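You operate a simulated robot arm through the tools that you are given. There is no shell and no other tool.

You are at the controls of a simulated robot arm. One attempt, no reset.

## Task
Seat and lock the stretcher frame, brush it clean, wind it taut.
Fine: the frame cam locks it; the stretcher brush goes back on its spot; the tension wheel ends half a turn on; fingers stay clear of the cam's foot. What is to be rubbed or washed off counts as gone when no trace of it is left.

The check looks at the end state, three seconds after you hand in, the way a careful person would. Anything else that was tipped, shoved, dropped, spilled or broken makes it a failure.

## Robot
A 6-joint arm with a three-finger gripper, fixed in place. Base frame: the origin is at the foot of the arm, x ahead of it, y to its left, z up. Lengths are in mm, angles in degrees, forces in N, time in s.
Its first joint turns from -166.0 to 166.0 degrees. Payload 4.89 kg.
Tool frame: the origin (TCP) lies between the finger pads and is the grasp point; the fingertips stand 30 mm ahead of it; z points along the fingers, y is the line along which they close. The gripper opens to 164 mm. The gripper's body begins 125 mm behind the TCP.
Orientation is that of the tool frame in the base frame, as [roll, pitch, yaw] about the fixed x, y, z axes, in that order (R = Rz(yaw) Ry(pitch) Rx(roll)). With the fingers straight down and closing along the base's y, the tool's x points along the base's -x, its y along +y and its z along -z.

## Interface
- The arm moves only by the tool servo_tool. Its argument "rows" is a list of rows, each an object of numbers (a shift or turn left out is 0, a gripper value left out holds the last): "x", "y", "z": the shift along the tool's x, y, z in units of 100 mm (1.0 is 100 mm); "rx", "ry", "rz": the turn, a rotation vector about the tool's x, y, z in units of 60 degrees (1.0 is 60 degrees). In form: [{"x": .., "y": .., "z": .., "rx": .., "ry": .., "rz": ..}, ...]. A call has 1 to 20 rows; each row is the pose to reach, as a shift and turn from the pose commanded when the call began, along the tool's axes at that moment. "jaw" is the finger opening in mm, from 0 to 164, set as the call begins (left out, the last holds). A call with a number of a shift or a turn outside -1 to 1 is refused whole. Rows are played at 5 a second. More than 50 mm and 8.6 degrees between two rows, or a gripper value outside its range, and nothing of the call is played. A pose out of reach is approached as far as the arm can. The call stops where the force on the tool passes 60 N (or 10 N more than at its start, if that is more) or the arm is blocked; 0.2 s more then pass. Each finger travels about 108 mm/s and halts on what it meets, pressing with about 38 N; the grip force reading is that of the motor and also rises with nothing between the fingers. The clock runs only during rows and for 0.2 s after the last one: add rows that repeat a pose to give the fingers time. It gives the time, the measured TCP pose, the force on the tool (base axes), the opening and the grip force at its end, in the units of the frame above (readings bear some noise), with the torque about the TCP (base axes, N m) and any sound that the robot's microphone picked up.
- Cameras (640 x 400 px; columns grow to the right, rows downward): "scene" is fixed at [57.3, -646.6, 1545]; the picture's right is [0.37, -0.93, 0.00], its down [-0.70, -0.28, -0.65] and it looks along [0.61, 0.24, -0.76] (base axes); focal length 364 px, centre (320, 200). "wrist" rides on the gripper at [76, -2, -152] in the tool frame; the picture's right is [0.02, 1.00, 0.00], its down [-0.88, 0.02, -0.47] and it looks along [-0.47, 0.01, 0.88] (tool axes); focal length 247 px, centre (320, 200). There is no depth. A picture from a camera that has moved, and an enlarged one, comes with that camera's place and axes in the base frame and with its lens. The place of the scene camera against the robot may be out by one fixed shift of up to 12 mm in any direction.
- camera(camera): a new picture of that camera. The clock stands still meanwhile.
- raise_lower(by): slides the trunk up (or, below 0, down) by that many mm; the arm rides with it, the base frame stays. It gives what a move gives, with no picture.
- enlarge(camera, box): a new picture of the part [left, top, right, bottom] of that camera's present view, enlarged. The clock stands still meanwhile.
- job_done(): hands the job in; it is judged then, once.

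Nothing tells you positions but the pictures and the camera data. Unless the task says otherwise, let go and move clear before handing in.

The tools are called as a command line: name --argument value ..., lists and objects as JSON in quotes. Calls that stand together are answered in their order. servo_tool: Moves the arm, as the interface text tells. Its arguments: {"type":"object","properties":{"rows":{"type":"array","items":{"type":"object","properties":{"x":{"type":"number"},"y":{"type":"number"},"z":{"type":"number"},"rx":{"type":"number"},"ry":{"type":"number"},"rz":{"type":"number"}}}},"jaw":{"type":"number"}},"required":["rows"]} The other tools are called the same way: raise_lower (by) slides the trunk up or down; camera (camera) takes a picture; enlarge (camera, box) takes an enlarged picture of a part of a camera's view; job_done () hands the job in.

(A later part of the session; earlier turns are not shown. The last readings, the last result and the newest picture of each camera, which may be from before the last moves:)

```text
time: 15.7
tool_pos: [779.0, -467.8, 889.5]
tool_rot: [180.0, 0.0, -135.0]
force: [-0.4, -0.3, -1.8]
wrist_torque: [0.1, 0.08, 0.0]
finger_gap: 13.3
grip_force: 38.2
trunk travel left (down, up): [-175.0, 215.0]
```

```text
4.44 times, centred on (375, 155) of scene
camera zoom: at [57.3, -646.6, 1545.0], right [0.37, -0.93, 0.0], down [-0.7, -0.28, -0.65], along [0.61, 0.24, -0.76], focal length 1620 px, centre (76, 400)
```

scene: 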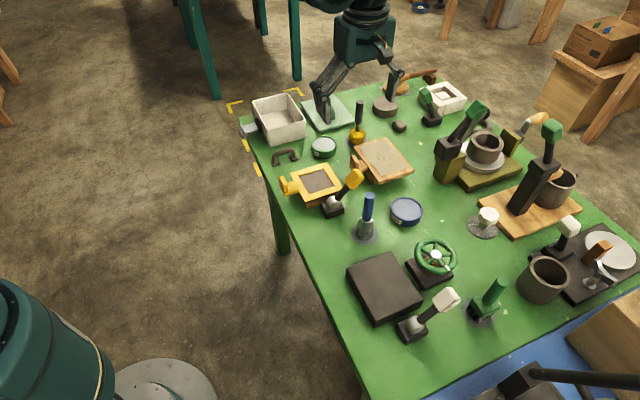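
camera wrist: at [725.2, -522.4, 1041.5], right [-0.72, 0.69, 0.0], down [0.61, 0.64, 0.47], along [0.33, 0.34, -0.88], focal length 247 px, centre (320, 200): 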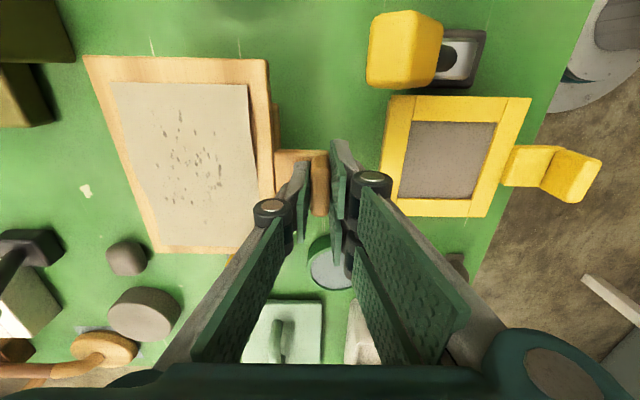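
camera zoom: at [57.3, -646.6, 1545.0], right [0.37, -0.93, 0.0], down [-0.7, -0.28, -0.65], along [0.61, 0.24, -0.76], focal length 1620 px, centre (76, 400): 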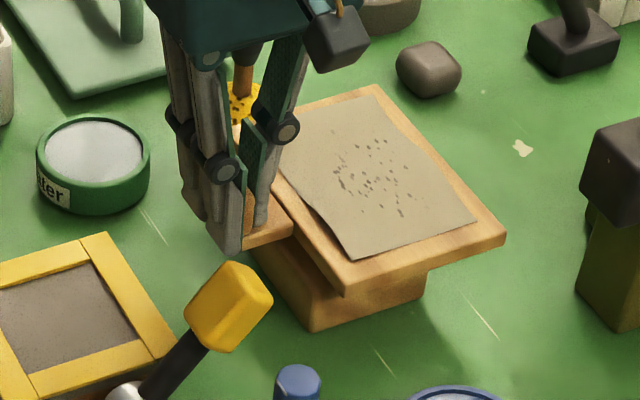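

The frame lifts level and light, off its small rest block. I'll raise it well above the levers and brushes and then carry it over toward the dark bed.

servo_tool --rows '[{"z": -0.3}, {"z": -0.6}, {"z": -0.9}, {"z": -1.0}, {"z": -1.0}]'

servo_tool --rows '[{"x": 0.2, "y": 0.1, "z": -0.1}, {"x": 0.45, "y": 0.25, "z": -0.2}, {"x": 0.7, "y": 0.4, "z": -0.2}, {"x": 0.9, "y": 0.5, "z": -0.2}]'

servo_tool --rows '[{"x": 0.25, "y": 0.15}, {"x": 0.5, "y": 0.3}, {"x": 0.7, "y": 0.4}, {"x": 0.9, "y": 0.5}]'

servo_tool --rows '[{"x": 0.25, "y": 0.15}, {"x": 0.5, "y": 0.3}, {"x": 0.7, "y": 0.4}, {"x": 0.9, "y": 0.5}, {"x": 0.9, "y": 0.5}]'

camera --camera "wrist"

camera --camera "scene"

```text
time: 16.9
tool_pos: [778.4, -467.9, 989.6]
tool_rot: [180.0, 0.0, -134.9]
force: [-0.9, 0.3, -1.1]
wrist_torque: [0.06, 0.07, 0.0]
finger_gap: 13.5
grip_force: 38.1
trunk travel left (down, up): [-175.0, 215.0]
```

```text
time: 17.9
tool_pos: [677.9, -495.7, 1009.5]
tool_rot: [-180.0, 0.0, -134.9]
force: [-0.3, 0.8, -2.4]
wrist_torque: [0.09, 0.16, 0.01]
finger_gap: 13.6
grip_force: 37.7
trunk travel left (down, up): [-175.0, 215.0]
```

```text
time: 18.9
tool_pos: [578.0, -523.9, 1008.5]
tool_rot: [-180.0, 0.0, -135.0]
force: [0.0, 1.0, -3.2]
wrist_torque: [0.02, 0.24, -0.02]
finger_gap: 13.7
grip_force: 37.7
trunk travel left (down, up): [-175.0, 215.0]
```

```text
time: 20.1
tool_pos: [481.2, -555.7, 1010.2]
tool_rot: [-180.0, 0.0, -135.0]
force: [-1.5, 0.2, -2.1]
wrist_torque: [0.14, 0.1, 0.02]
finger_gap: 13.6
grip_force: 38.6
trunk travel left (down, up): [-175.0, 215.0]
```

```text
taken
camera wrist: at [427.8, -609.2, 1161.5], right [-0.72, 0.69, 0.0], down [0.61, 0.64, 0.47], along [0.33, 0.34, -0.88], focal length 247 px, centre (320, 200)
```

wrist: 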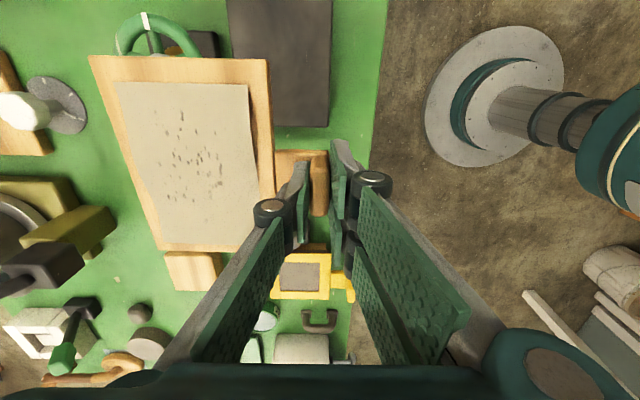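

```text
taken
```

scene: 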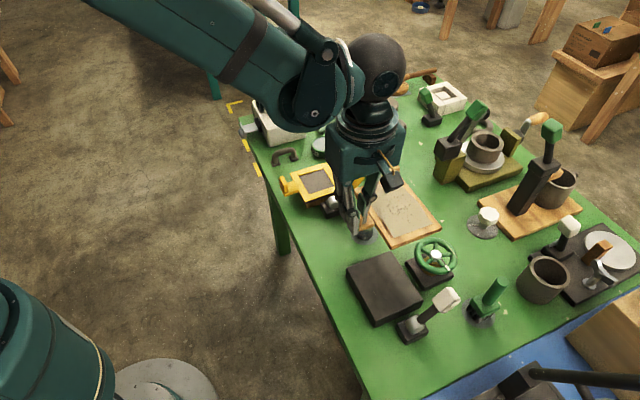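

enlarge --camera "wrist" --box '[200, 0, 400, 140]'

enlarge --camera "wrist" --box '[80, 40, 300, 260]'

```text
2.86 times, centred on (300, 70) of wrist
camera zoom: at [427.8, -609.2, 1161.5], right [-0.72, 0.69, 0.0], down [0.61, 0.64, 0.47], along [0.33, 0.34, -0.88], focal length 706 px, centre (377, 571)
```

zoom: 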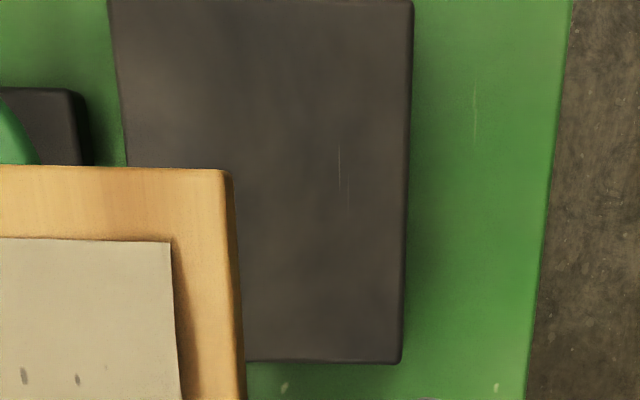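

```text
1.82 times, centred on (190, 150) of wrist
camera zoom: at [427.8, -609.2, 1161.5], right [-0.72, 0.69, 0.0], down [0.61, 0.64, 0.47], along [0.33, 0.34, -0.88], focal length 449 px, centre (556, 291)
```

zoom: 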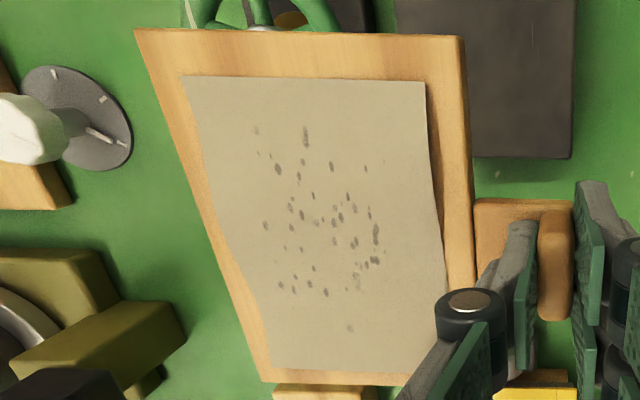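

The carry went well. From this view the slab yaw (about 44.8°) matches the frame's (about 44.5°). I'll move over the bed with about 12 mm spare from the cam end, and lower part way to re-measure.

servo_tool --rows '[{"x": 0.2, "y": 0.15}, {"x": 0.4, "y": 0.3}, {"x": 0.579, "y": 0.449}, {"x": 0.579, "y": 0.449}]'

servo_tool --rows '[{"z": 0.25}, {"z": 0.5}, {"z": 0.75}, {"z": 0.9}, {"z": 0.9}]'

camera --camera "wrist"

camera --camera "scene"

```text
time: 21.1
tool_pos: [408.6, -559.9, 1009.8]
tool_rot: [180.0, 0.0, -134.9]
force: [-1.3, -0.2, -1.8]
wrist_torque: [0.11, 0.09, -0.01]
finger_gap: 13.7
grip_force: 37.9
trunk travel left (down, up): [-175.0, 215.0]
```

```text
time: 22.3
tool_pos: [410.2, -560.8, 917.4]
tool_rot: [-180.0, -0.1, -135.0]
force: [-0.2, -0.5, -2.4]
wrist_torque: [0.15, 0.11, 0.0]
finger_gap: 13.8
grip_force: 38.2
trunk travel left (down, up): [-175.0, 215.0]
```

```text
taken
camera wrist: at [356.2, -615.8, 1070.4], right [-0.72, 0.69, 0.0], down [0.61, 0.64, 0.47], along [0.33, 0.34, -0.88], focal length 247 px, centre (320, 200)
```

wrist: 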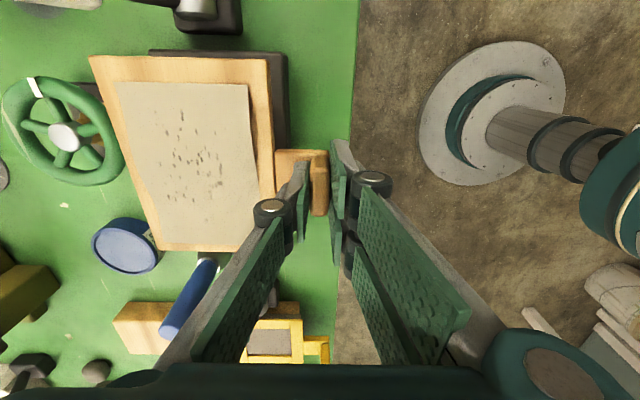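

```text
taken
```

scene: 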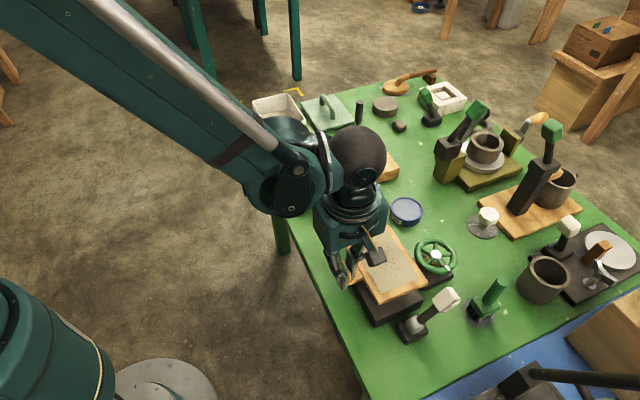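

enlarge --camera "wrist" --box '[80, 0, 320, 150]'

enlarge --camera "wrist" --box '[80, 130, 320, 280]'

enlarge --camera "scene" --box '[320, 210, 480, 350]'

```text
2.67 times, centred on (200, 75) of wrist
camera zoom: at [356.2, -615.8, 1070.4], right [-0.72, 0.69, 0.0], down [0.61, 0.64, 0.47], along [0.33, 0.34, -0.88], focal length 659 px, centre (640, 533)
```

zoom: 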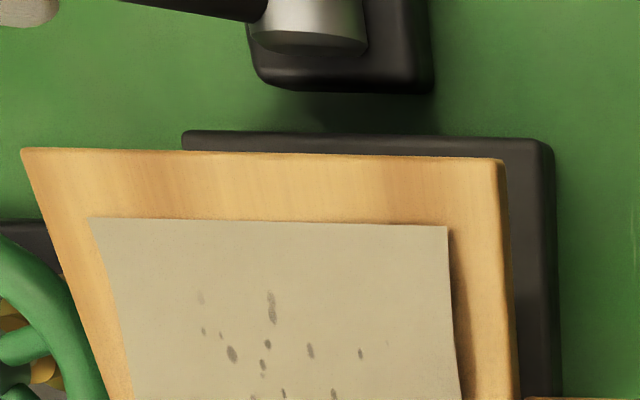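

```text
2.67 times, centred on (200, 205) of wrist
camera zoom: at [356.2, -615.8, 1070.4], right [-0.72, 0.69, 0.0], down [0.61, 0.64, 0.47], along [0.33, 0.34, -0.88], focal length 659 px, centre (640, 187)
```

zoom: 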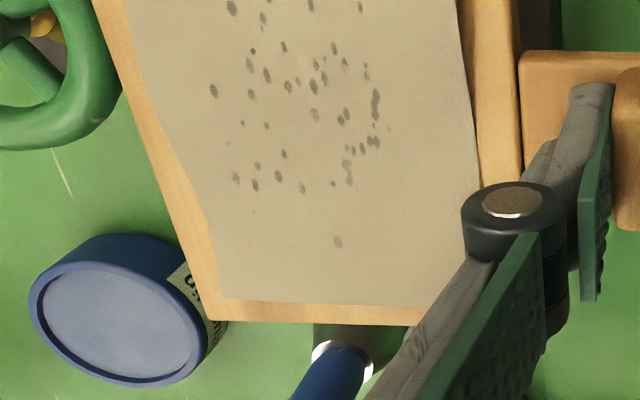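

```text
2.86 times, centred on (400, 280) of scene
camera zoom: at [57.3, -646.6, 1545.0], right [0.37, -0.93, 0.0], down [-0.7, -0.28, -0.65], along [0.61, 0.24, -0.76], focal length 1041 px, centre (91, -29)
```

zoom: 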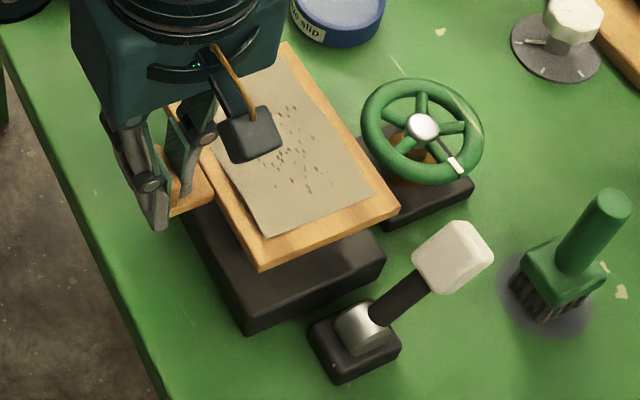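

Good clearance all around. I'll lower to just above the bed, then shift the remaining ~16 mm toward the cam end at low height, so the frame passes beneath the lever knob and stays clear of the drum.

servo_tool --rows '[{"z": 0.15}, {"z": 0.3}, {"z": 0.42}, {"z": 0.42}]'

camera --camera "wrist"

enlarge --camera "wrist" --box '[80, 0, 320, 150]'

enlarge --camera "scene" --box '[320, 210, 480, 350]'

```text
time: 23.3
tool_pos: [409.1, -560.8, 876.2]
tool_rot: [180.0, 0.1, -135.1]
force: [0.0, 0.3, -2.4]
wrist_torque: [0.13, 0.13, -0.02]
finger_gap: 13.3
grip_force: 38.0
trunk travel left (down, up): [-175.0, 215.0]
```

```text
taken
camera wrist: at [356.3, -616.4, 1028.1], right [-0.72, 0.69, 0.0], down [0.61, 0.64, 0.47], along [0.33, 0.34, -0.88], focal length 247 px, centre (320, 200)
```

wrist: 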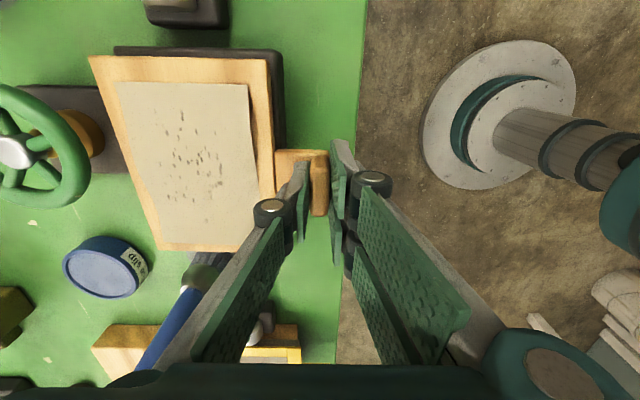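

```text
2.67 times, centred on (200, 75) of wrist
camera zoom: at [356.3, -616.4, 1028.1], right [-0.72, 0.69, 0.0], down [0.61, 0.64, 0.47], along [0.33, 0.34, -0.88], focal length 659 px, centre (640, 533)
```

zoom: 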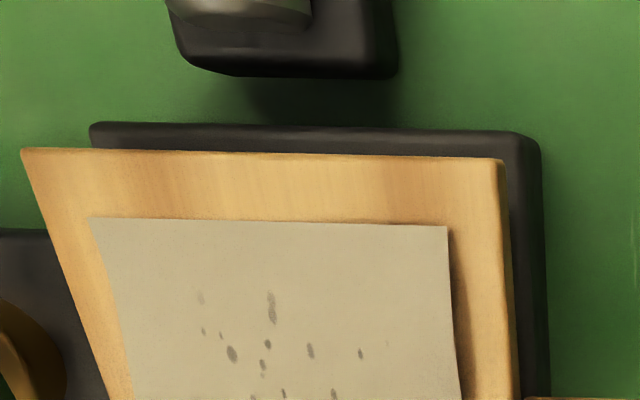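

```text
2.86 times, centred on (400, 280) of scene
camera zoom: at [57.3, -646.6, 1545.0], right [0.37, -0.93, 0.0], down [-0.7, -0.28, -0.65], along [0.61, 0.24, -0.76], focal length 1041 px, centre (91, -29)
```

zoom: 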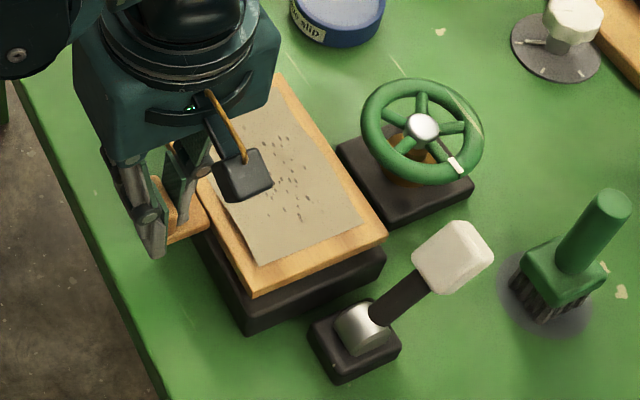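

servo_tool --rows '[{"x": 0.06}, {"x": 0.12, "y": 0.005}, {"x": 0.165, "y": 0.007}, {"x": 0.165, "y": 0.007}]'

servo_tool --rows '[{"z": 0.03}, {"z": 0.06}, {"z": 0.09}, {"z": 0.11}, {"z": 0.11}]'

enlarge --camera "wrist" --box '[80, 0, 320, 150]'

enlarge --camera "wrist" --box '[80, 130, 320, 280]'

enlarge --camera "scene" --box '[320, 210, 480, 350]'

```text
time: 24.3
tool_pos: [396.1, -571.4, 876.5]
tool_rot: [-180.0, 0.0, -135.0]
force: [0.1, 0.6, -2.2]
wrist_torque: [0.1, 0.15, 0.01]
finger_gap: 13.8
grip_force: 37.5
trunk travel left (down, up): [-175.0, 215.0]
```

```text
time: 25.5
tool_pos: [397.5, -572.5, 866.5]
tool_rot: [-180.0, 0.1, -134.9]
force: [-0.4, 0.6, -2.7]
wrist_torque: [0.11, 0.15, -0.01]
finger_gap: 13.8
grip_force: 38.1
trunk travel left (down, up): [-175.0, 215.0]
```

```text
2.67 times, centred on (200, 75) of wrist
camera zoom: at [343.6, -628.2, 1018.1], right [-0.72, 0.69, 0.0], down [0.61, 0.64, 0.47], along [0.33, 0.34, -0.88], focal length 659 px, centre (640, 533)
```

zoom: 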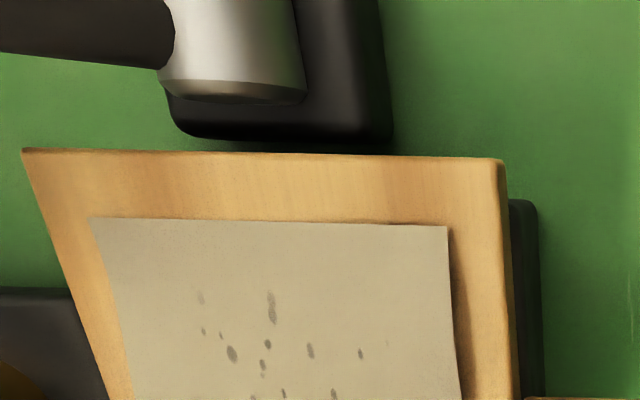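

```text
2.67 times, centred on (200, 205) of wrist
camera zoom: at [343.6, -628.2, 1018.1], right [-0.72, 0.69, 0.0], down [0.61, 0.64, 0.47], along [0.33, 0.34, -0.88], focal length 659 px, centre (640, 187)
```

zoom: 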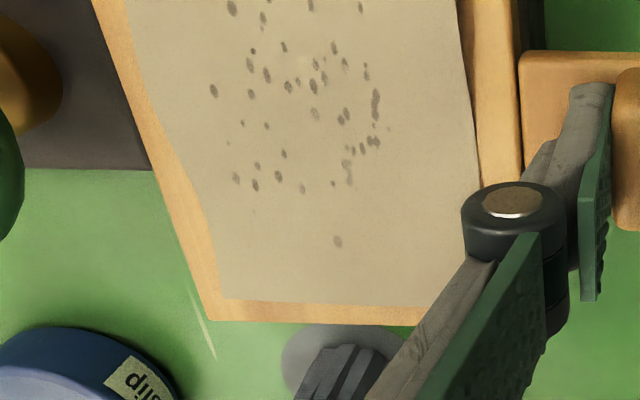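

```text
2.86 times, centred on (400, 280) of scene
camera zoom: at [57.3, -646.6, 1545.0], right [0.37, -0.93, 0.0], down [-0.7, -0.28, -0.65], along [0.61, 0.24, -0.76], focal length 1041 px, centre (91, -29)
```

zoom: 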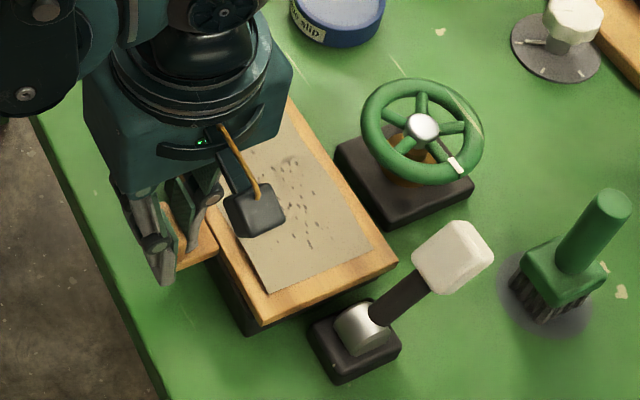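

servo_tool --rows '[{"x": 0.005, "y": 0.006}, {"x": 0.01, "y": 0.012, "z": 0.01}, {"x": 0.01, "y": 0.012, "z": 0.02}, {"x": 0.01, "y": 0.012, "z": 0.03}, {"x": 0.01, "y": 0.012, "z": 0.03}]'

servo_tool --rows '[{"z": 0.01}, {"z": 0.02}, {"z": 0.02}]'

```text
time: 26.7
tool_pos: [394.9, -574.1, 862.3]
tool_rot: [-179.9, 0.0, -135.1]
force: [0.3, -0.3, -1.6]
wrist_torque: [0.12, 0.11, 0.01]
finger_gap: 13.9
grip_force: 37.7
trunk travel left (down, up): [-175.0, 215.0]
```

```text
time: 27.5
tool_pos: [395.7, -571.8, 860.2]
tool_rot: [-180.0, 0.1, -135.0]
force: [-0.5, 0.3, -1.1]
wrist_torque: [0.0, 0.02, 0.06]
finger_gap: 13.5
grip_force: 38.1
trunk travel left (down, up): [-175.0, 215.0]
```

servo_tool --rows '[{"z": 0.01}, {"z": 0.01}]'

camera --camera "wrist"

enlarge --camera "wrist" --box '[80, 0, 320, 150]'

enlarge --camera "scene" --box '[350, 260, 450, 350]'

```text
time: 28.1
tool_pos: [395.4, -572.6, 862.0]
tool_rot: [180.0, 0.0, -135.0]
force: [2.1, -2.8, 7.2]
wrist_torque: [-0.2, -0.2, 0.0]
finger_gap: 13.4
grip_force: 38.0
trunk travel left (down, up): [-175.0, 215.0]
```

```text
taken
camera wrist: at [342.0, -627.4, 1012.2], right [-0.72, 0.69, 0.0], down [0.61, 0.64, 0.47], along [0.33, 0.34, -0.88], focal length 247 px, centre (320, 200)
```

wrist: 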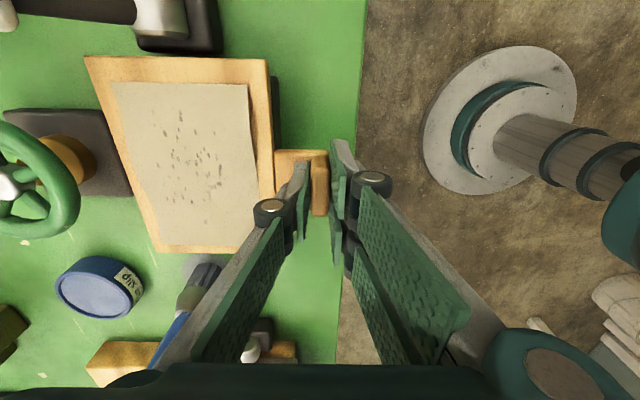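

```text
2.67 times, centred on (200, 75) of wrist
camera zoom: at [342.0, -627.4, 1012.2], right [-0.72, 0.69, 0.0], down [0.61, 0.64, 0.47], along [0.33, 0.34, -0.88], focal length 659 px, centre (640, 533)
```

zoom: 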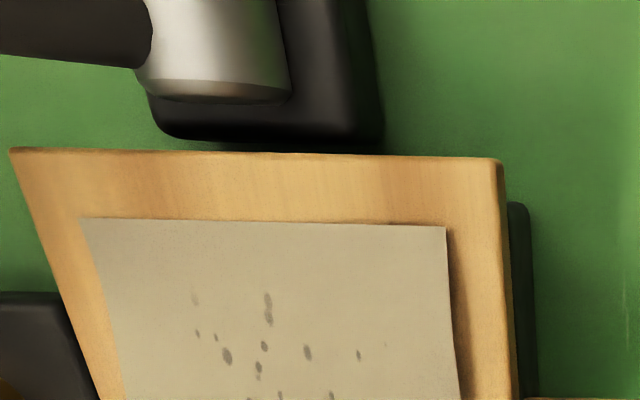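

```text
4.44 times, centred on (400, 305) of scene
camera zoom: at [57.3, -646.6, 1545.0], right [0.37, -0.93, 0.0], down [-0.7, -0.28, -0.65], along [0.61, 0.24, -0.76], focal length 1620 px, centre (-36, -267)
```

zoom: 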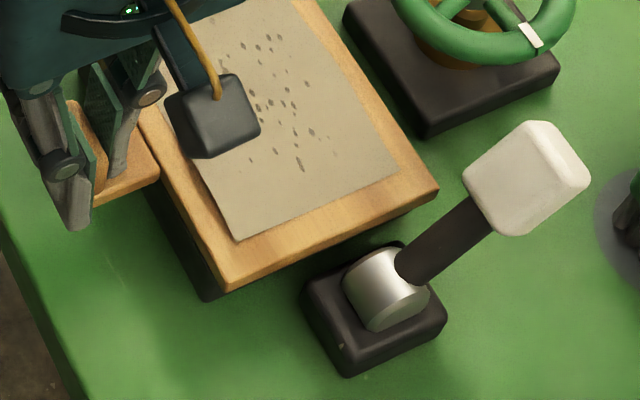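

The frame rests on the bed. The slab shows about 3 mm on the near side and the frame overhangs about 10 mm at the cam end, which is close to centred. I'll relax the downforce, release and rise straight up.

servo_tool --rows '[{"z": -0.01}, {"z": -0.01}]'

servo_tool --jaw 36 --rows '[{"z": 0}, {"z": 0}, {"z": 0}]'

servo_tool --rows '[{"z": -0.1}, {"z": -0.3}, {"z": -0.6}, {"z": -0.9}]'

camera --camera "wrist"

enlarge --camera "scene" --box '[330, 220, 470, 350]'

```text
time: 28.7
tool_pos: [395.4, -572.0, 861.8]
tool_rot: [-179.9, 0.1, -135.1]
force: [-0.7, 0.0, -0.4]
wrist_torque: [0.12, 0.14, 0.0]
finger_gap: 13.2
grip_force: 37.4
trunk travel left (down, up): [-175.0, 215.0]
```

```text
time: 29.5
tool_pos: [395.3, -572.3, 862.5]
tool_rot: [180.0, 0.0, -135.0]
force: [0.6, 0.3, 2.1]
wrist_torque: [-0.05, -0.03, 0.01]
finger_gap: 35.8
grip_force: 0.0
trunk travel left (down, up): [-175.0, 215.0]
```

```text
time: 30.5
tool_pos: [396.5, -574.2, 951.3]
tool_rot: [180.0, -0.1, -135.1]
force: [0.7, -0.4, -0.6]
wrist_torque: [0.14, 0.09, 0.02]
finger_gap: 36.2
grip_force: 0.1
trunk travel left (down, up): [-175.0, 215.0]
```

```text
taken
camera wrist: at [342.7, -628.5, 1103.2], right [-0.72, 0.69, 0.0], down [0.61, 0.64, 0.47], along [0.33, 0.34, -0.88], focal length 247 px, centre (320, 200)
```

wrist: 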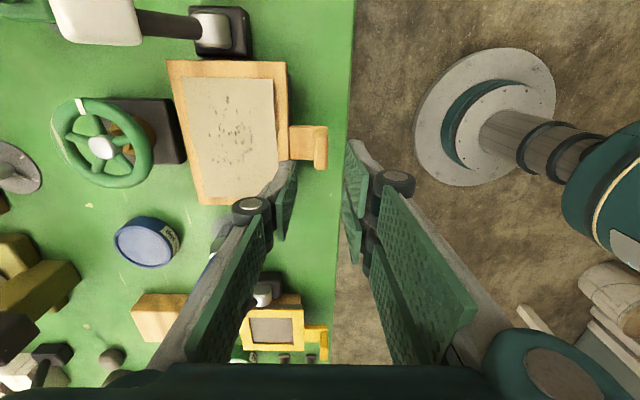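

```text
3.08 times, centred on (400, 285) of scene
camera zoom: at [57.3, -646.6, 1545.0], right [0.37, -0.93, 0.0], down [-0.7, -0.28, -0.65], along [0.61, 0.24, -0.76], focal length 1121 px, centre (74, -62)
```

zoom: 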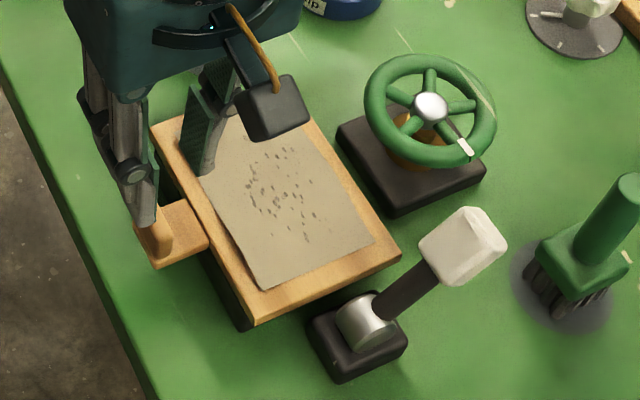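

enlarge --camera "wrist" --box '[140, 0, 340, 220]'

servo_tool --jaw 164 --rows '[{"z": -0.3}, {"z": -0.6}, {"z": -1.0}]'

camera --camera "wrist"

```text
1.82 times, centred on (240, 110) of wrist
camera zoom: at [342.7, -628.5, 1103.2], right [-0.72, 0.69, 0.0], down [0.61, 0.64, 0.47], along [0.33, 0.34, -0.88], focal length 449 px, centre (466, 364)
```

zoom: 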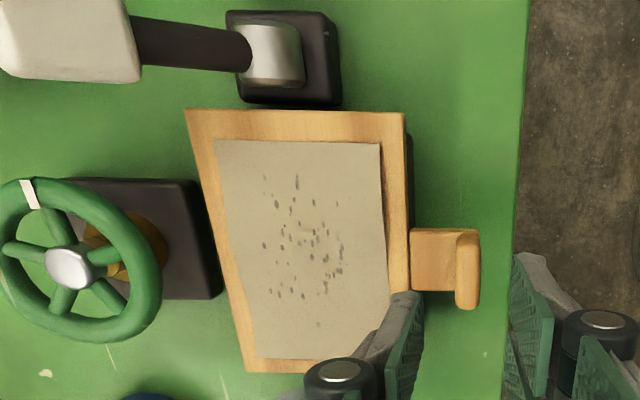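

```text
time: 31.3
tool_pos: [397.0, -575.4, 1051.1]
tool_rot: [-179.9, 0.0, -135.1]
force: [1.3, -0.8, -0.7]
wrist_torque: [0.13, 0.1, -0.01]
finger_gap: 163.9
grip_force: 0.1
trunk travel left (down, up): [-175.0, 215.0]
```

```text
taken
camera wrist: at [344.0, -629.9, 1203.1], right [-0.72, 0.69, 0.0], down [0.61, 0.64, 0.47], along [0.33, 0.34, -0.88], focal length 247 px, centre (320, 200)
```

wrist: 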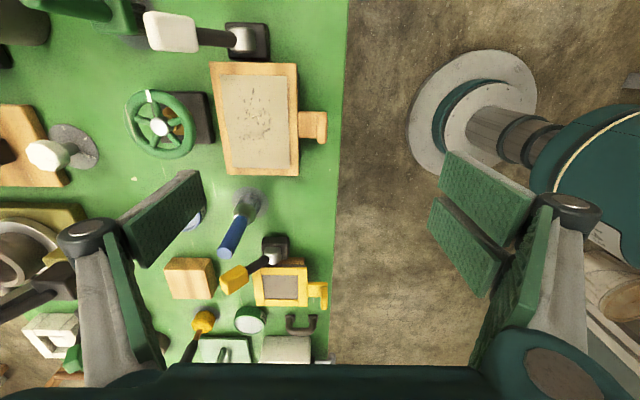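

enlarge --camera "wrist" --box '[110, 0, 340, 190]'

enlarge --camera "wrist" --box '[120, 10, 280, 90]'

enlarge --camera "wrist" --box '[115, 75, 225, 165]'

```text
2.11 times, centred on (225, 95) of wrist
camera zoom: at [344.0, -629.9, 1203.1], right [-0.72, 0.69, 0.0], down [0.61, 0.64, 0.47], along [0.33, 0.34, -0.88], focal length 520 px, centre (520, 421)
```

zoom: 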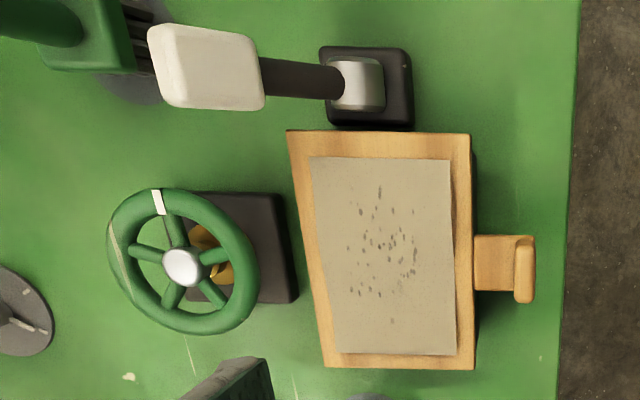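

```text
4.00 times, centred on (200, 50) of wrist
camera zoom: at [344.0, -629.9, 1203.1], right [-0.72, 0.69, 0.0], down [0.61, 0.64, 0.47], along [0.33, 0.34, -0.88], focal length 988 px, centre (800, 800)
```

zoom: 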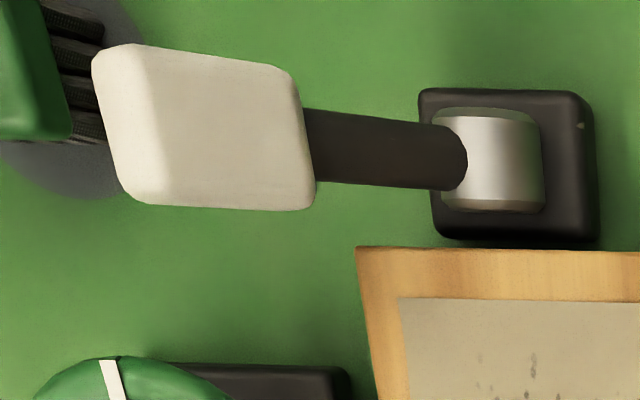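

```text
4.44 times, centred on (170, 120) of wrist
camera zoom: at [344.0, -629.9, 1203.1], right [-0.72, 0.69, 0.0], down [0.61, 0.64, 0.47], along [0.33, 0.34, -0.88], focal length 1098 px, centre (987, 556)
```

zoom: 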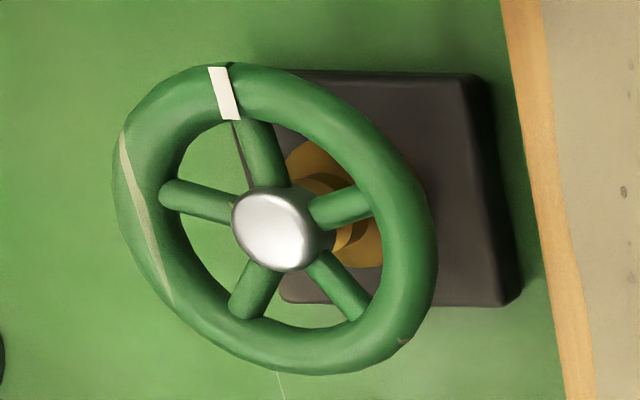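

The frame sits neatly on the bed with its handle toward the robot, the cam at its end and the wheel on its far side. Next is the cam. I'll go round to the far side of its knob with closed fingers and test gently which way the lever swings.

servo_tool --jaw 0 --rows '[{"x": 0.12, "y": -0.25}, {"x": 0.25, "y": -0.5}, {"x": 0.38, "y": -0.75}, {"x": 0.5, "y": -1.0}]'

servo_tool --rows '[{"x": 0.12, "y": -0.25}, {"x": 0.25, "y": -0.5}, {"x": 0.38, "y": -0.75}, {"x": 0.52, "y": -1.0}]'

camera --camera "wrist"

enlarge --camera "scene" --box '[340, 210, 540, 350]'

```text
time: 32.3
tool_pos: [430.0, -678.4, 1051.9]
tool_rot: [-180.0, 0.0, -135.0]
force: [0.9, 0.6, 0.5]
wrist_torque: [-0.15, -0.02, 0.0]
finger_gap: 0.0
grip_force: 38.3
trunk travel left (down, up): [-175.0, 215.0]
```

```text
time: 33.3
tool_pos: [463.8, -785.7, 1053.0]
tool_rot: [-180.0, 0.0, -135.0]
force: [-0.4, 1.2, 1.0]
wrist_torque: [-0.16, -0.03, -0.03]
finger_gap: 0.0
grip_force: 37.9
trunk travel left (down, up): [-175.0, 215.0]
```

```text
taken
camera wrist: at [411.1, -839.9, 1204.7], right [-0.72, 0.69, 0.0], down [0.61, 0.64, 0.47], along [0.33, 0.34, -0.88], focal length 247 px, centre (320, 200)
```

wrist: 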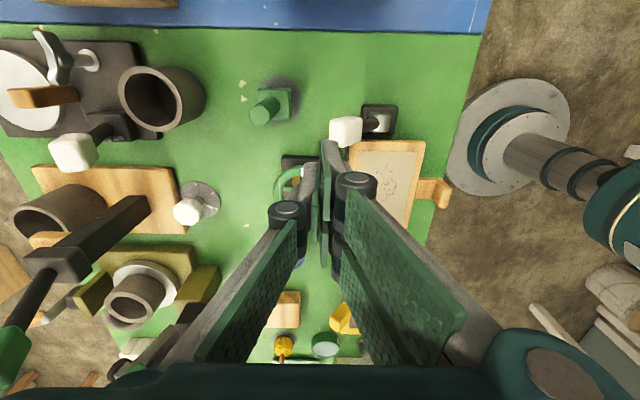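

```text
2.86 times, centred on (440, 280) of scene
camera zoom: at [57.3, -646.6, 1545.0], right [0.37, -0.93, 0.0], down [-0.7, -0.28, -0.65], along [0.61, 0.24, -0.76], focal length 1041 px, centre (-23, -29)
```

zoom: 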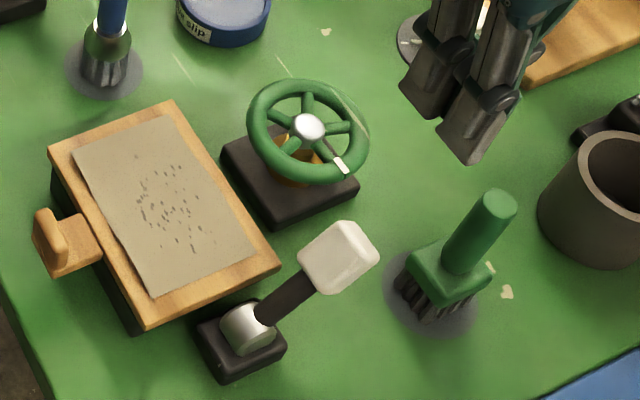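

enlarge --camera "wrist" --box '[230, 70, 430, 220]'

enlarge --camera "wrist" --box '[0, 20, 220, 220]'

```text
2.67 times, centred on (330, 145) of wrist
camera zoom: at [411.1, -839.9, 1204.7], right [-0.72, 0.69, 0.0], down [0.61, 0.64, 0.47], along [0.33, 0.34, -0.88], focal length 659 px, centre (293, 347)
```

zoom: 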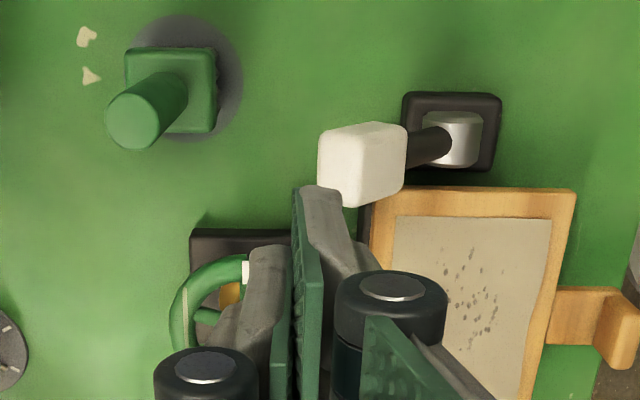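

```text
2.00 times, centred on (110, 120) of wrist
camera zoom: at [411.1, -839.9, 1204.7], right [-0.72, 0.69, 0.0], down [0.61, 0.64, 0.47], along [0.33, 0.34, -0.88], focal length 494 px, centre (740, 360)
```

zoom: 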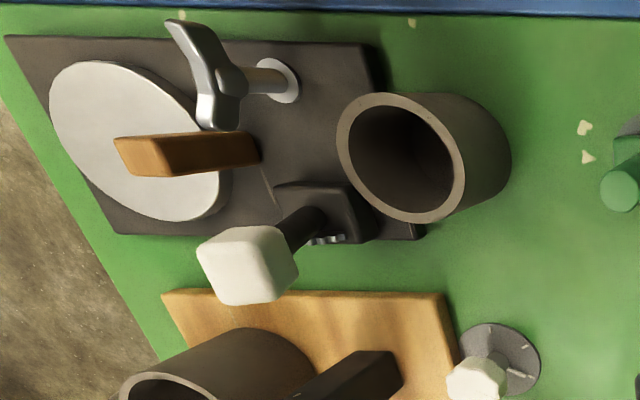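

servo_tool --rows '[{"x": 0.047, "y": -0.171, "z": 0.2}, {"x": 0.047, "y": -0.171, "z": 0.5}, {"x": 0.047, "y": -0.171, "z": 0.8}, {"x": 0.047, "y": -0.171, "z": 1.0}]'

servo_tool --rows '[{"z": 0.2}, {"z": 0.4}, {"z": 0.53}, {"z": 0.53}]'

camera --camera "wrist"

enlarge --camera "scene" --box '[380, 230, 520, 350]'

```text
time: 34.3
tool_pos: [471.3, -799.6, 953.8]
tool_rot: [180.0, 0.0, -135.0]
force: [0.4, -0.8, -0.6]
wrist_torque: [-0.06, -0.03, 0.01]
finger_gap: 0.0
grip_force: 37.9
trunk travel left (down, up): [-175.0, 215.0]
```

```text
time: 35.3
tool_pos: [473.3, -801.9, 900.8]
tool_rot: [-180.0, 0.0, -135.0]
force: [0.4, -0.2, -0.7]
wrist_torque: [0.0, -0.01, -0.02]
finger_gap: 0.0
grip_force: 37.8
trunk travel left (down, up): [-175.0, 215.0]
```

```text
taken
camera wrist: at [420.4, -856.9, 1051.5], right [-0.72, 0.69, 0.0], down [0.61, 0.64, 0.47], along [0.33, 0.34, -0.88], focal length 247 px, centre (320, 200)
```

wrist: 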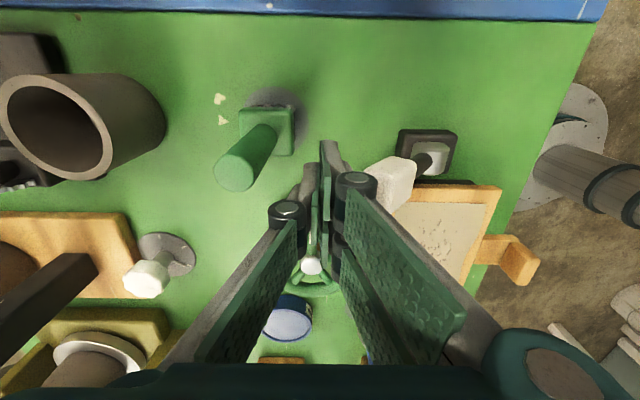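

```text
3.33 times, centred on (450, 290) of scene
camera zoom: at [57.3, -646.6, 1545.0], right [0.37, -0.93, 0.0], down [-0.7, -0.28, -0.65], along [0.61, 0.24, -0.76], focal length 1215 px, centre (-113, -100)
```

zoom: 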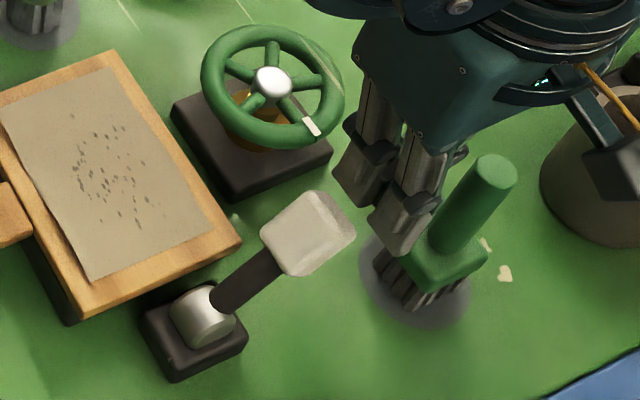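

servo_tool --rows '[{"y": 0.04}, {"y": 0.08}, {"y": 0.12}, {"y": 0.15}]'

enlarge --camera "scene" --box '[380, 230, 520, 350]'

```text
time: 36.3
tool_pos: [462.4, -791.1, 898.8]
tool_rot: [-179.9, 0.0, -135.1]
force: [-0.7, -0.3, 0.5]
wrist_torque: [-0.01, 0.01, 0.0]
finger_gap: 0.0
grip_force: 37.8
trunk travel left (down, up): [-175.0, 215.0]
```

```text
3.33 times, centred on (450, 290) of scene
camera zoom: at [57.3, -646.6, 1545.0], right [0.37, -0.93, 0.0], down [-0.7, -0.28, -0.65], along [0.61, 0.24, -0.76], focal length 1215 px, centre (-113, -100)
```

zoom: 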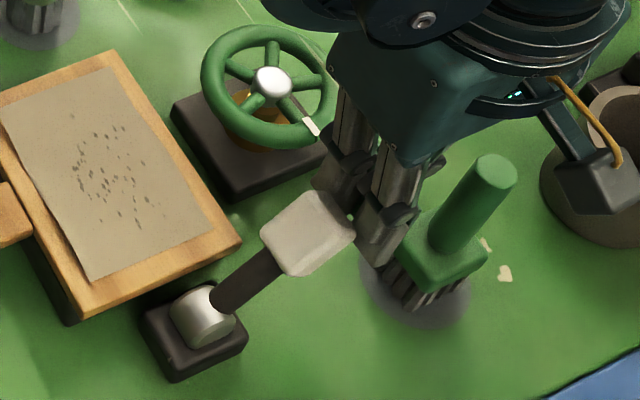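

servo_tool --rows '[{"y": 0.03}, {"y": 0.06}]'

servo_tool --rows '[{"y": 0.03}, {"y": 0.06}]'

enlarge --camera "scene" --box '[380, 230, 520, 350]'

```text
time: 36.9
tool_pos: [457.9, -787.0, 898.3]
tool_rot: [-180.0, 0.0, -134.9]
force: [6.2, -3.0, 2.7]
wrist_torque: [0.02, -0.01, -0.07]
finger_gap: 0.0
grip_force: 37.7
trunk travel left (down, up): [-175.0, 215.0]
```

```text
time: 37.5
tool_pos: [453.8, -781.7, 898.9]
tool_rot: [180.0, 0.1, -134.9]
force: [10.2, -5.4, 11.6]
wrist_torque: [0.21, 0.07, -0.11]
finger_gap: 0.2
grip_force: 38.3
trunk travel left (down, up): [-175.0, 215.0]
```

```text
3.33 times, centred on (450, 290) of scene
camera zoom: at [57.3, -646.6, 1545.0], right [0.37, -0.93, 0.0], down [-0.7, -0.28, -0.65], along [0.61, 0.24, -0.76], focal length 1215 px, centre (-113, -100)
```

zoom: 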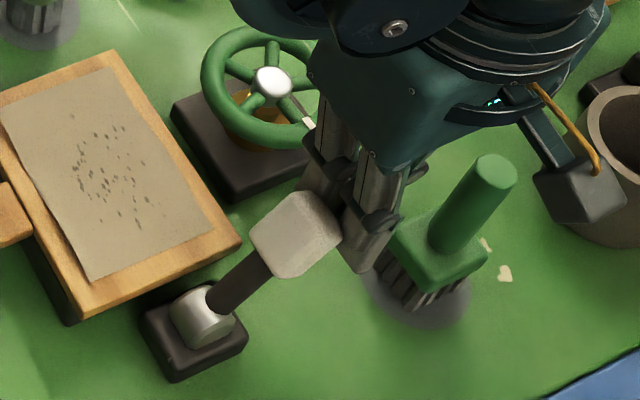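

The lever gives way in this direction, up and over toward the robot side. I'll keep going in small steps and watch the force.

servo_tool --rows '[{"y": 0.03}, {"y": 0.06}, {"y": 0.1}]'

enlarge --camera "scene" --box '[380, 230, 520, 350]'

```text
time: 38.2
tool_pos: [449.9, -777.6, 898.7]
tool_rot: [-179.8, 0.0, -135.0]
force: [6.9, -1.0, 5.5]
wrist_torque: [0.12, 0.08, -0.13]
finger_gap: 0.3
grip_force: 38.2
trunk travel left (down, up): [-175.0, 215.0]
stopped in row 3: the force on the tool passed its limit at 62 N (the readings are from after the stop); the commanded pose is now the measured one
```

```text
3.33 times, centred on (450, 290) of scene
camera zoom: at [57.3, -646.6, 1545.0], right [0.37, -0.93, 0.0], down [-0.7, -0.28, -0.65], along [0.61, 0.24, -0.76], focal length 1215 px, centre (-113, -100)
```

zoom: 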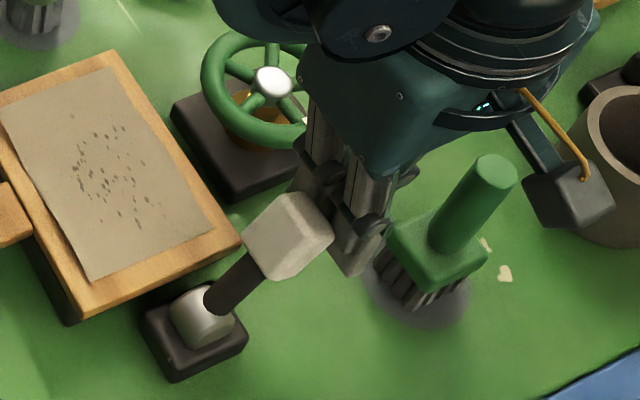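

servo_tool --rows '[{"y": 0.015}, {"y": 0.03}, {"y": 0.045}, {"y": 0.06}, {"y": 0.06}]'

enlarge --camera "scene" --box '[380, 230, 520, 350]'

```text
time: 39.4
tool_pos: [445.8, -773.5, 898.8]
tool_rot: [-179.9, -0.1, -135.0]
force: [3.0, 0.1, 0.2]
wrist_torque: [0.0, 0.02, -0.02]
finger_gap: 0.0
grip_force: 37.4
trunk travel left (down, up): [-175.0, 215.0]
```

```text
3.33 times, centred on (450, 290) of scene
camera zoom: at [57.3, -646.6, 1545.0], right [0.37, -0.93, 0.0], down [-0.7, -0.28, -0.65], along [0.61, 0.24, -0.76], focal length 1215 px, centre (-113, -100)
```

zoom: 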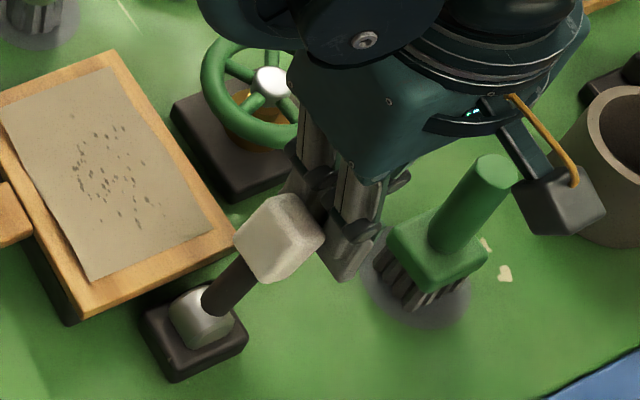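

servo_tool --rows '[{"y": 0.02}, {"y": 0.04}, {"y": 0.06}, {"y": 0.08}, {"y": 0.1}, {"y": 0.12}, {"y": 0.14}, {"y": 0.16}, {"y": 0.18}, {"y": 0.2}, {"y": 0.2}]'

enlarge --camera "scene" --box '[380, 230, 520, 350]'

```text
time: 41.8
tool_pos: [431.7, -759.6, 898.9]
tool_rot: [-180.0, 0.0, -135.0]
force: [1.0, -0.1, 0.0]
wrist_torque: [0.03, 0.02, -0.05]
finger_gap: 0.0
grip_force: 37.5
trunk travel left (down, up): [-175.0, 215.0]
```

```text
3.33 times, centred on (450, 290) of scene
camera zoom: at [57.3, -646.6, 1545.0], right [0.37, -0.93, 0.0], down [-0.7, -0.28, -0.65], along [0.61, 0.24, -0.76], focal length 1215 px, centre (-113, -100)
```

zoom: 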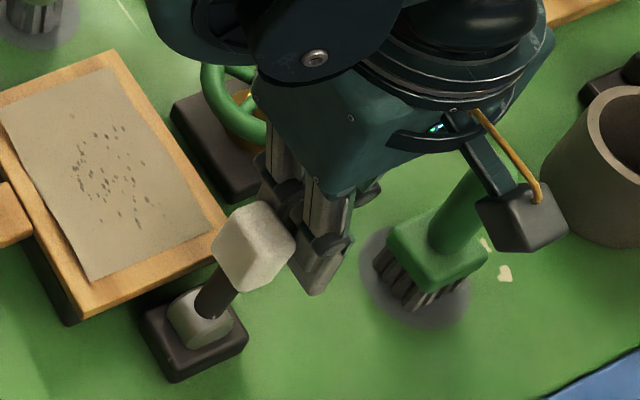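

servo_tool --rows '[{"y": -0.03}, {"y": -0.03, "z": -0.1}, {"y": -0.03, "z": -0.15}, {"y": 0.0, "z": -0.15}, {"y": 0.02, "z": -0.15}, {"y": 0.04, "z": -0.15}, {"y": 0.06, "z": -0.15}, {"y": 0.08, "z": -0.15}, {"y": 0.1, "z": -0.15}, {"y": 0.12, "z": -0.15}, {"y": 0.14, "z": -0.15}, {"y": 0.16, "z": -0.15}, {"y": 0.18, "z": -0.15}, {"y": 0.2, "z": -0.15}]'

enlarge --camera "scene" --box '[380, 230, 520, 350]'

camera --camera "wrist"

```text
time: 44.8
tool_pos: [417.9, -743.7, 915.0]
tool_rot: [-179.9, 0.0, -135.0]
force: [3.0, 1.8, 2.0]
wrist_torque: [0.06, 0.01, -0.08]
finger_gap: 0.2
grip_force: 38.4
trunk travel left (down, up): [-175.0, 215.0]
```

```text
3.33 times, centred on (450, 290) of scene
camera zoom: at [57.3, -646.6, 1545.0], right [0.37, -0.93, 0.0], down [-0.7, -0.28, -0.65], along [0.61, 0.24, -0.76], focal length 1215 px, centre (-113, -100)
```

zoom: 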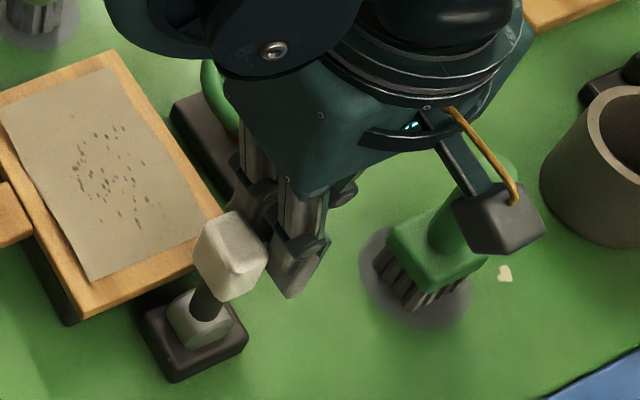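

```text
taken
camera wrist: at [363.8, -799.3, 1066.6], right [-0.72, 0.69, 0.0], down [0.61, 0.64, 0.47], along [0.33, 0.34, -0.88], focal length 247 px, centre (320, 200)
```

wrist: 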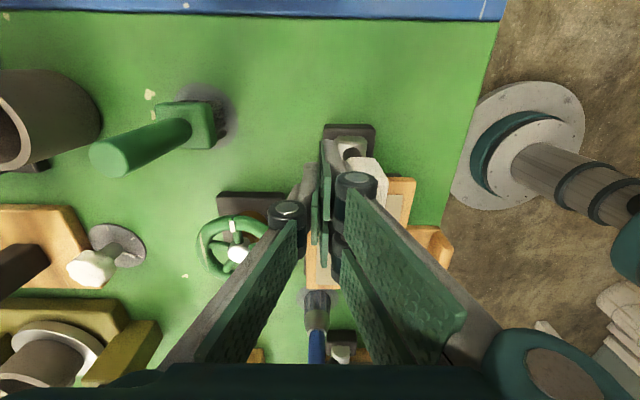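

servo_tool --rows '[{"y": 0.02}, {"y": 0.04}, {"y": 0.06}, {"y": 0.08}, {"y": 0.1}, {"y": 0.12}, {"y": 0.14}, {"y": 0.16}, {"y": 0.18}, {"y": 0.2}, {"y": 0.22}, {"y": 0.24}, {"y": 0.26}, {"y": 0.28}, {"y": 0.3}, {"y": 0.32}, {"y": 0.34}, {"y": 0.36}, {"y": 0.38}, {"y": 0.4}]'

enlarge --camera "scene" --box '[360, 230, 500, 350]'

```text
time: 49.0
tool_pos: [389.5, -717.0, 914.5]
tool_rot: [-180.0, -0.1, -135.0]
force: [1.3, -0.6, -0.6]
wrist_torque: [-0.02, -0.04, -0.04]
finger_gap: 0.0
grip_force: 38.0
trunk travel left (down, up): [-175.0, 215.0]
```

```text
3.33 times, centred on (430, 290) of scene
camera zoom: at [57.3, -646.6, 1545.0], right [0.37, -0.93, 0.0], down [-0.7, -0.28, -0.65], along [0.61, 0.24, -0.76], focal length 1215 px, centre (-47, -100)
```

zoom: 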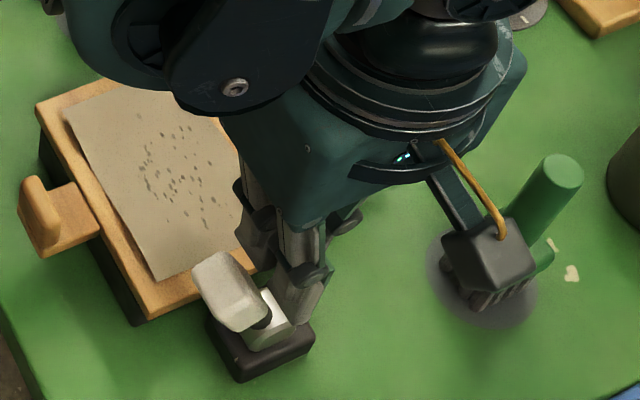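

servo_tool --rows '[{"y": 0.02}, {"y": 0.04}, {"y": 0.06}, {"y": 0.08}, {"y": 0.1}, {"y": 0.12}, {"y": 0.14}, {"y": 0.16}, {"y": 0.18}, {"y": 0.2}, {"y": 0.22}, {"y": 0.24}, {"y": 0.26}, {"y": 0.28}, {"y": 0.3}, {"y": 0.32}, {"y": 0.34}, {"y": 0.36}, {"y": 0.38}, {"y": 0.4}]'

enlarge --camera "scene" --box '[340, 230, 480, 350]'

camera --camera "wrist"

```text
time: 52.3
tool_pos: [371.3, -698.7, 913.3]
tool_rot: [-179.4, 0.0, -134.8]
force: [16.8, -20.1, 10.6]
wrist_torque: [-0.41, -0.29, 0.02]
finger_gap: 0.0
grip_force: 37.8
trunk travel left (down, up): [-175.0, 215.0]
stopped in row 16: the force on the tool passed its limit at 64 N (the readings are from after the stop); the commanded pose is now the measured one
```

```text
3.33 times, centred on (410, 290) of scene
camera zoom: at [57.3, -646.6, 1545.0], right [0.37, -0.93, 0.0], down [-0.7, -0.28, -0.65], along [0.61, 0.24, -0.76], focal length 1215 px, centre (20, -100)
```

zoom: 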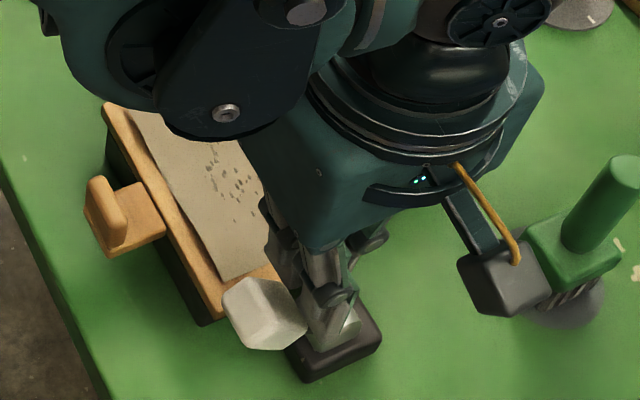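

```text
taken
camera wrist: at [317.8, -752.8, 1066.3], right [-0.72, 0.69, -0.01], down [0.61, 0.64, 0.47], along [0.33, 0.34, -0.88], focal length 247 px, centre (320, 200)
```

wrist: 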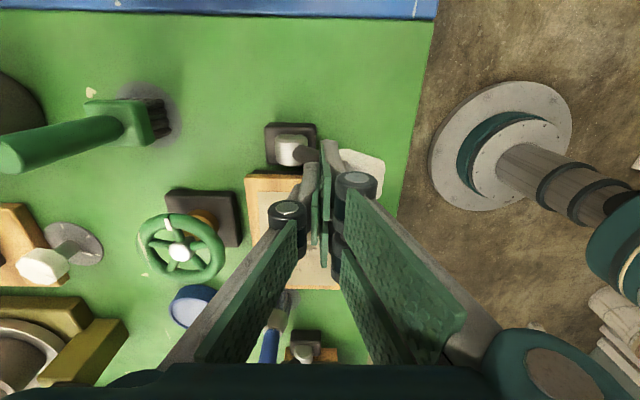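

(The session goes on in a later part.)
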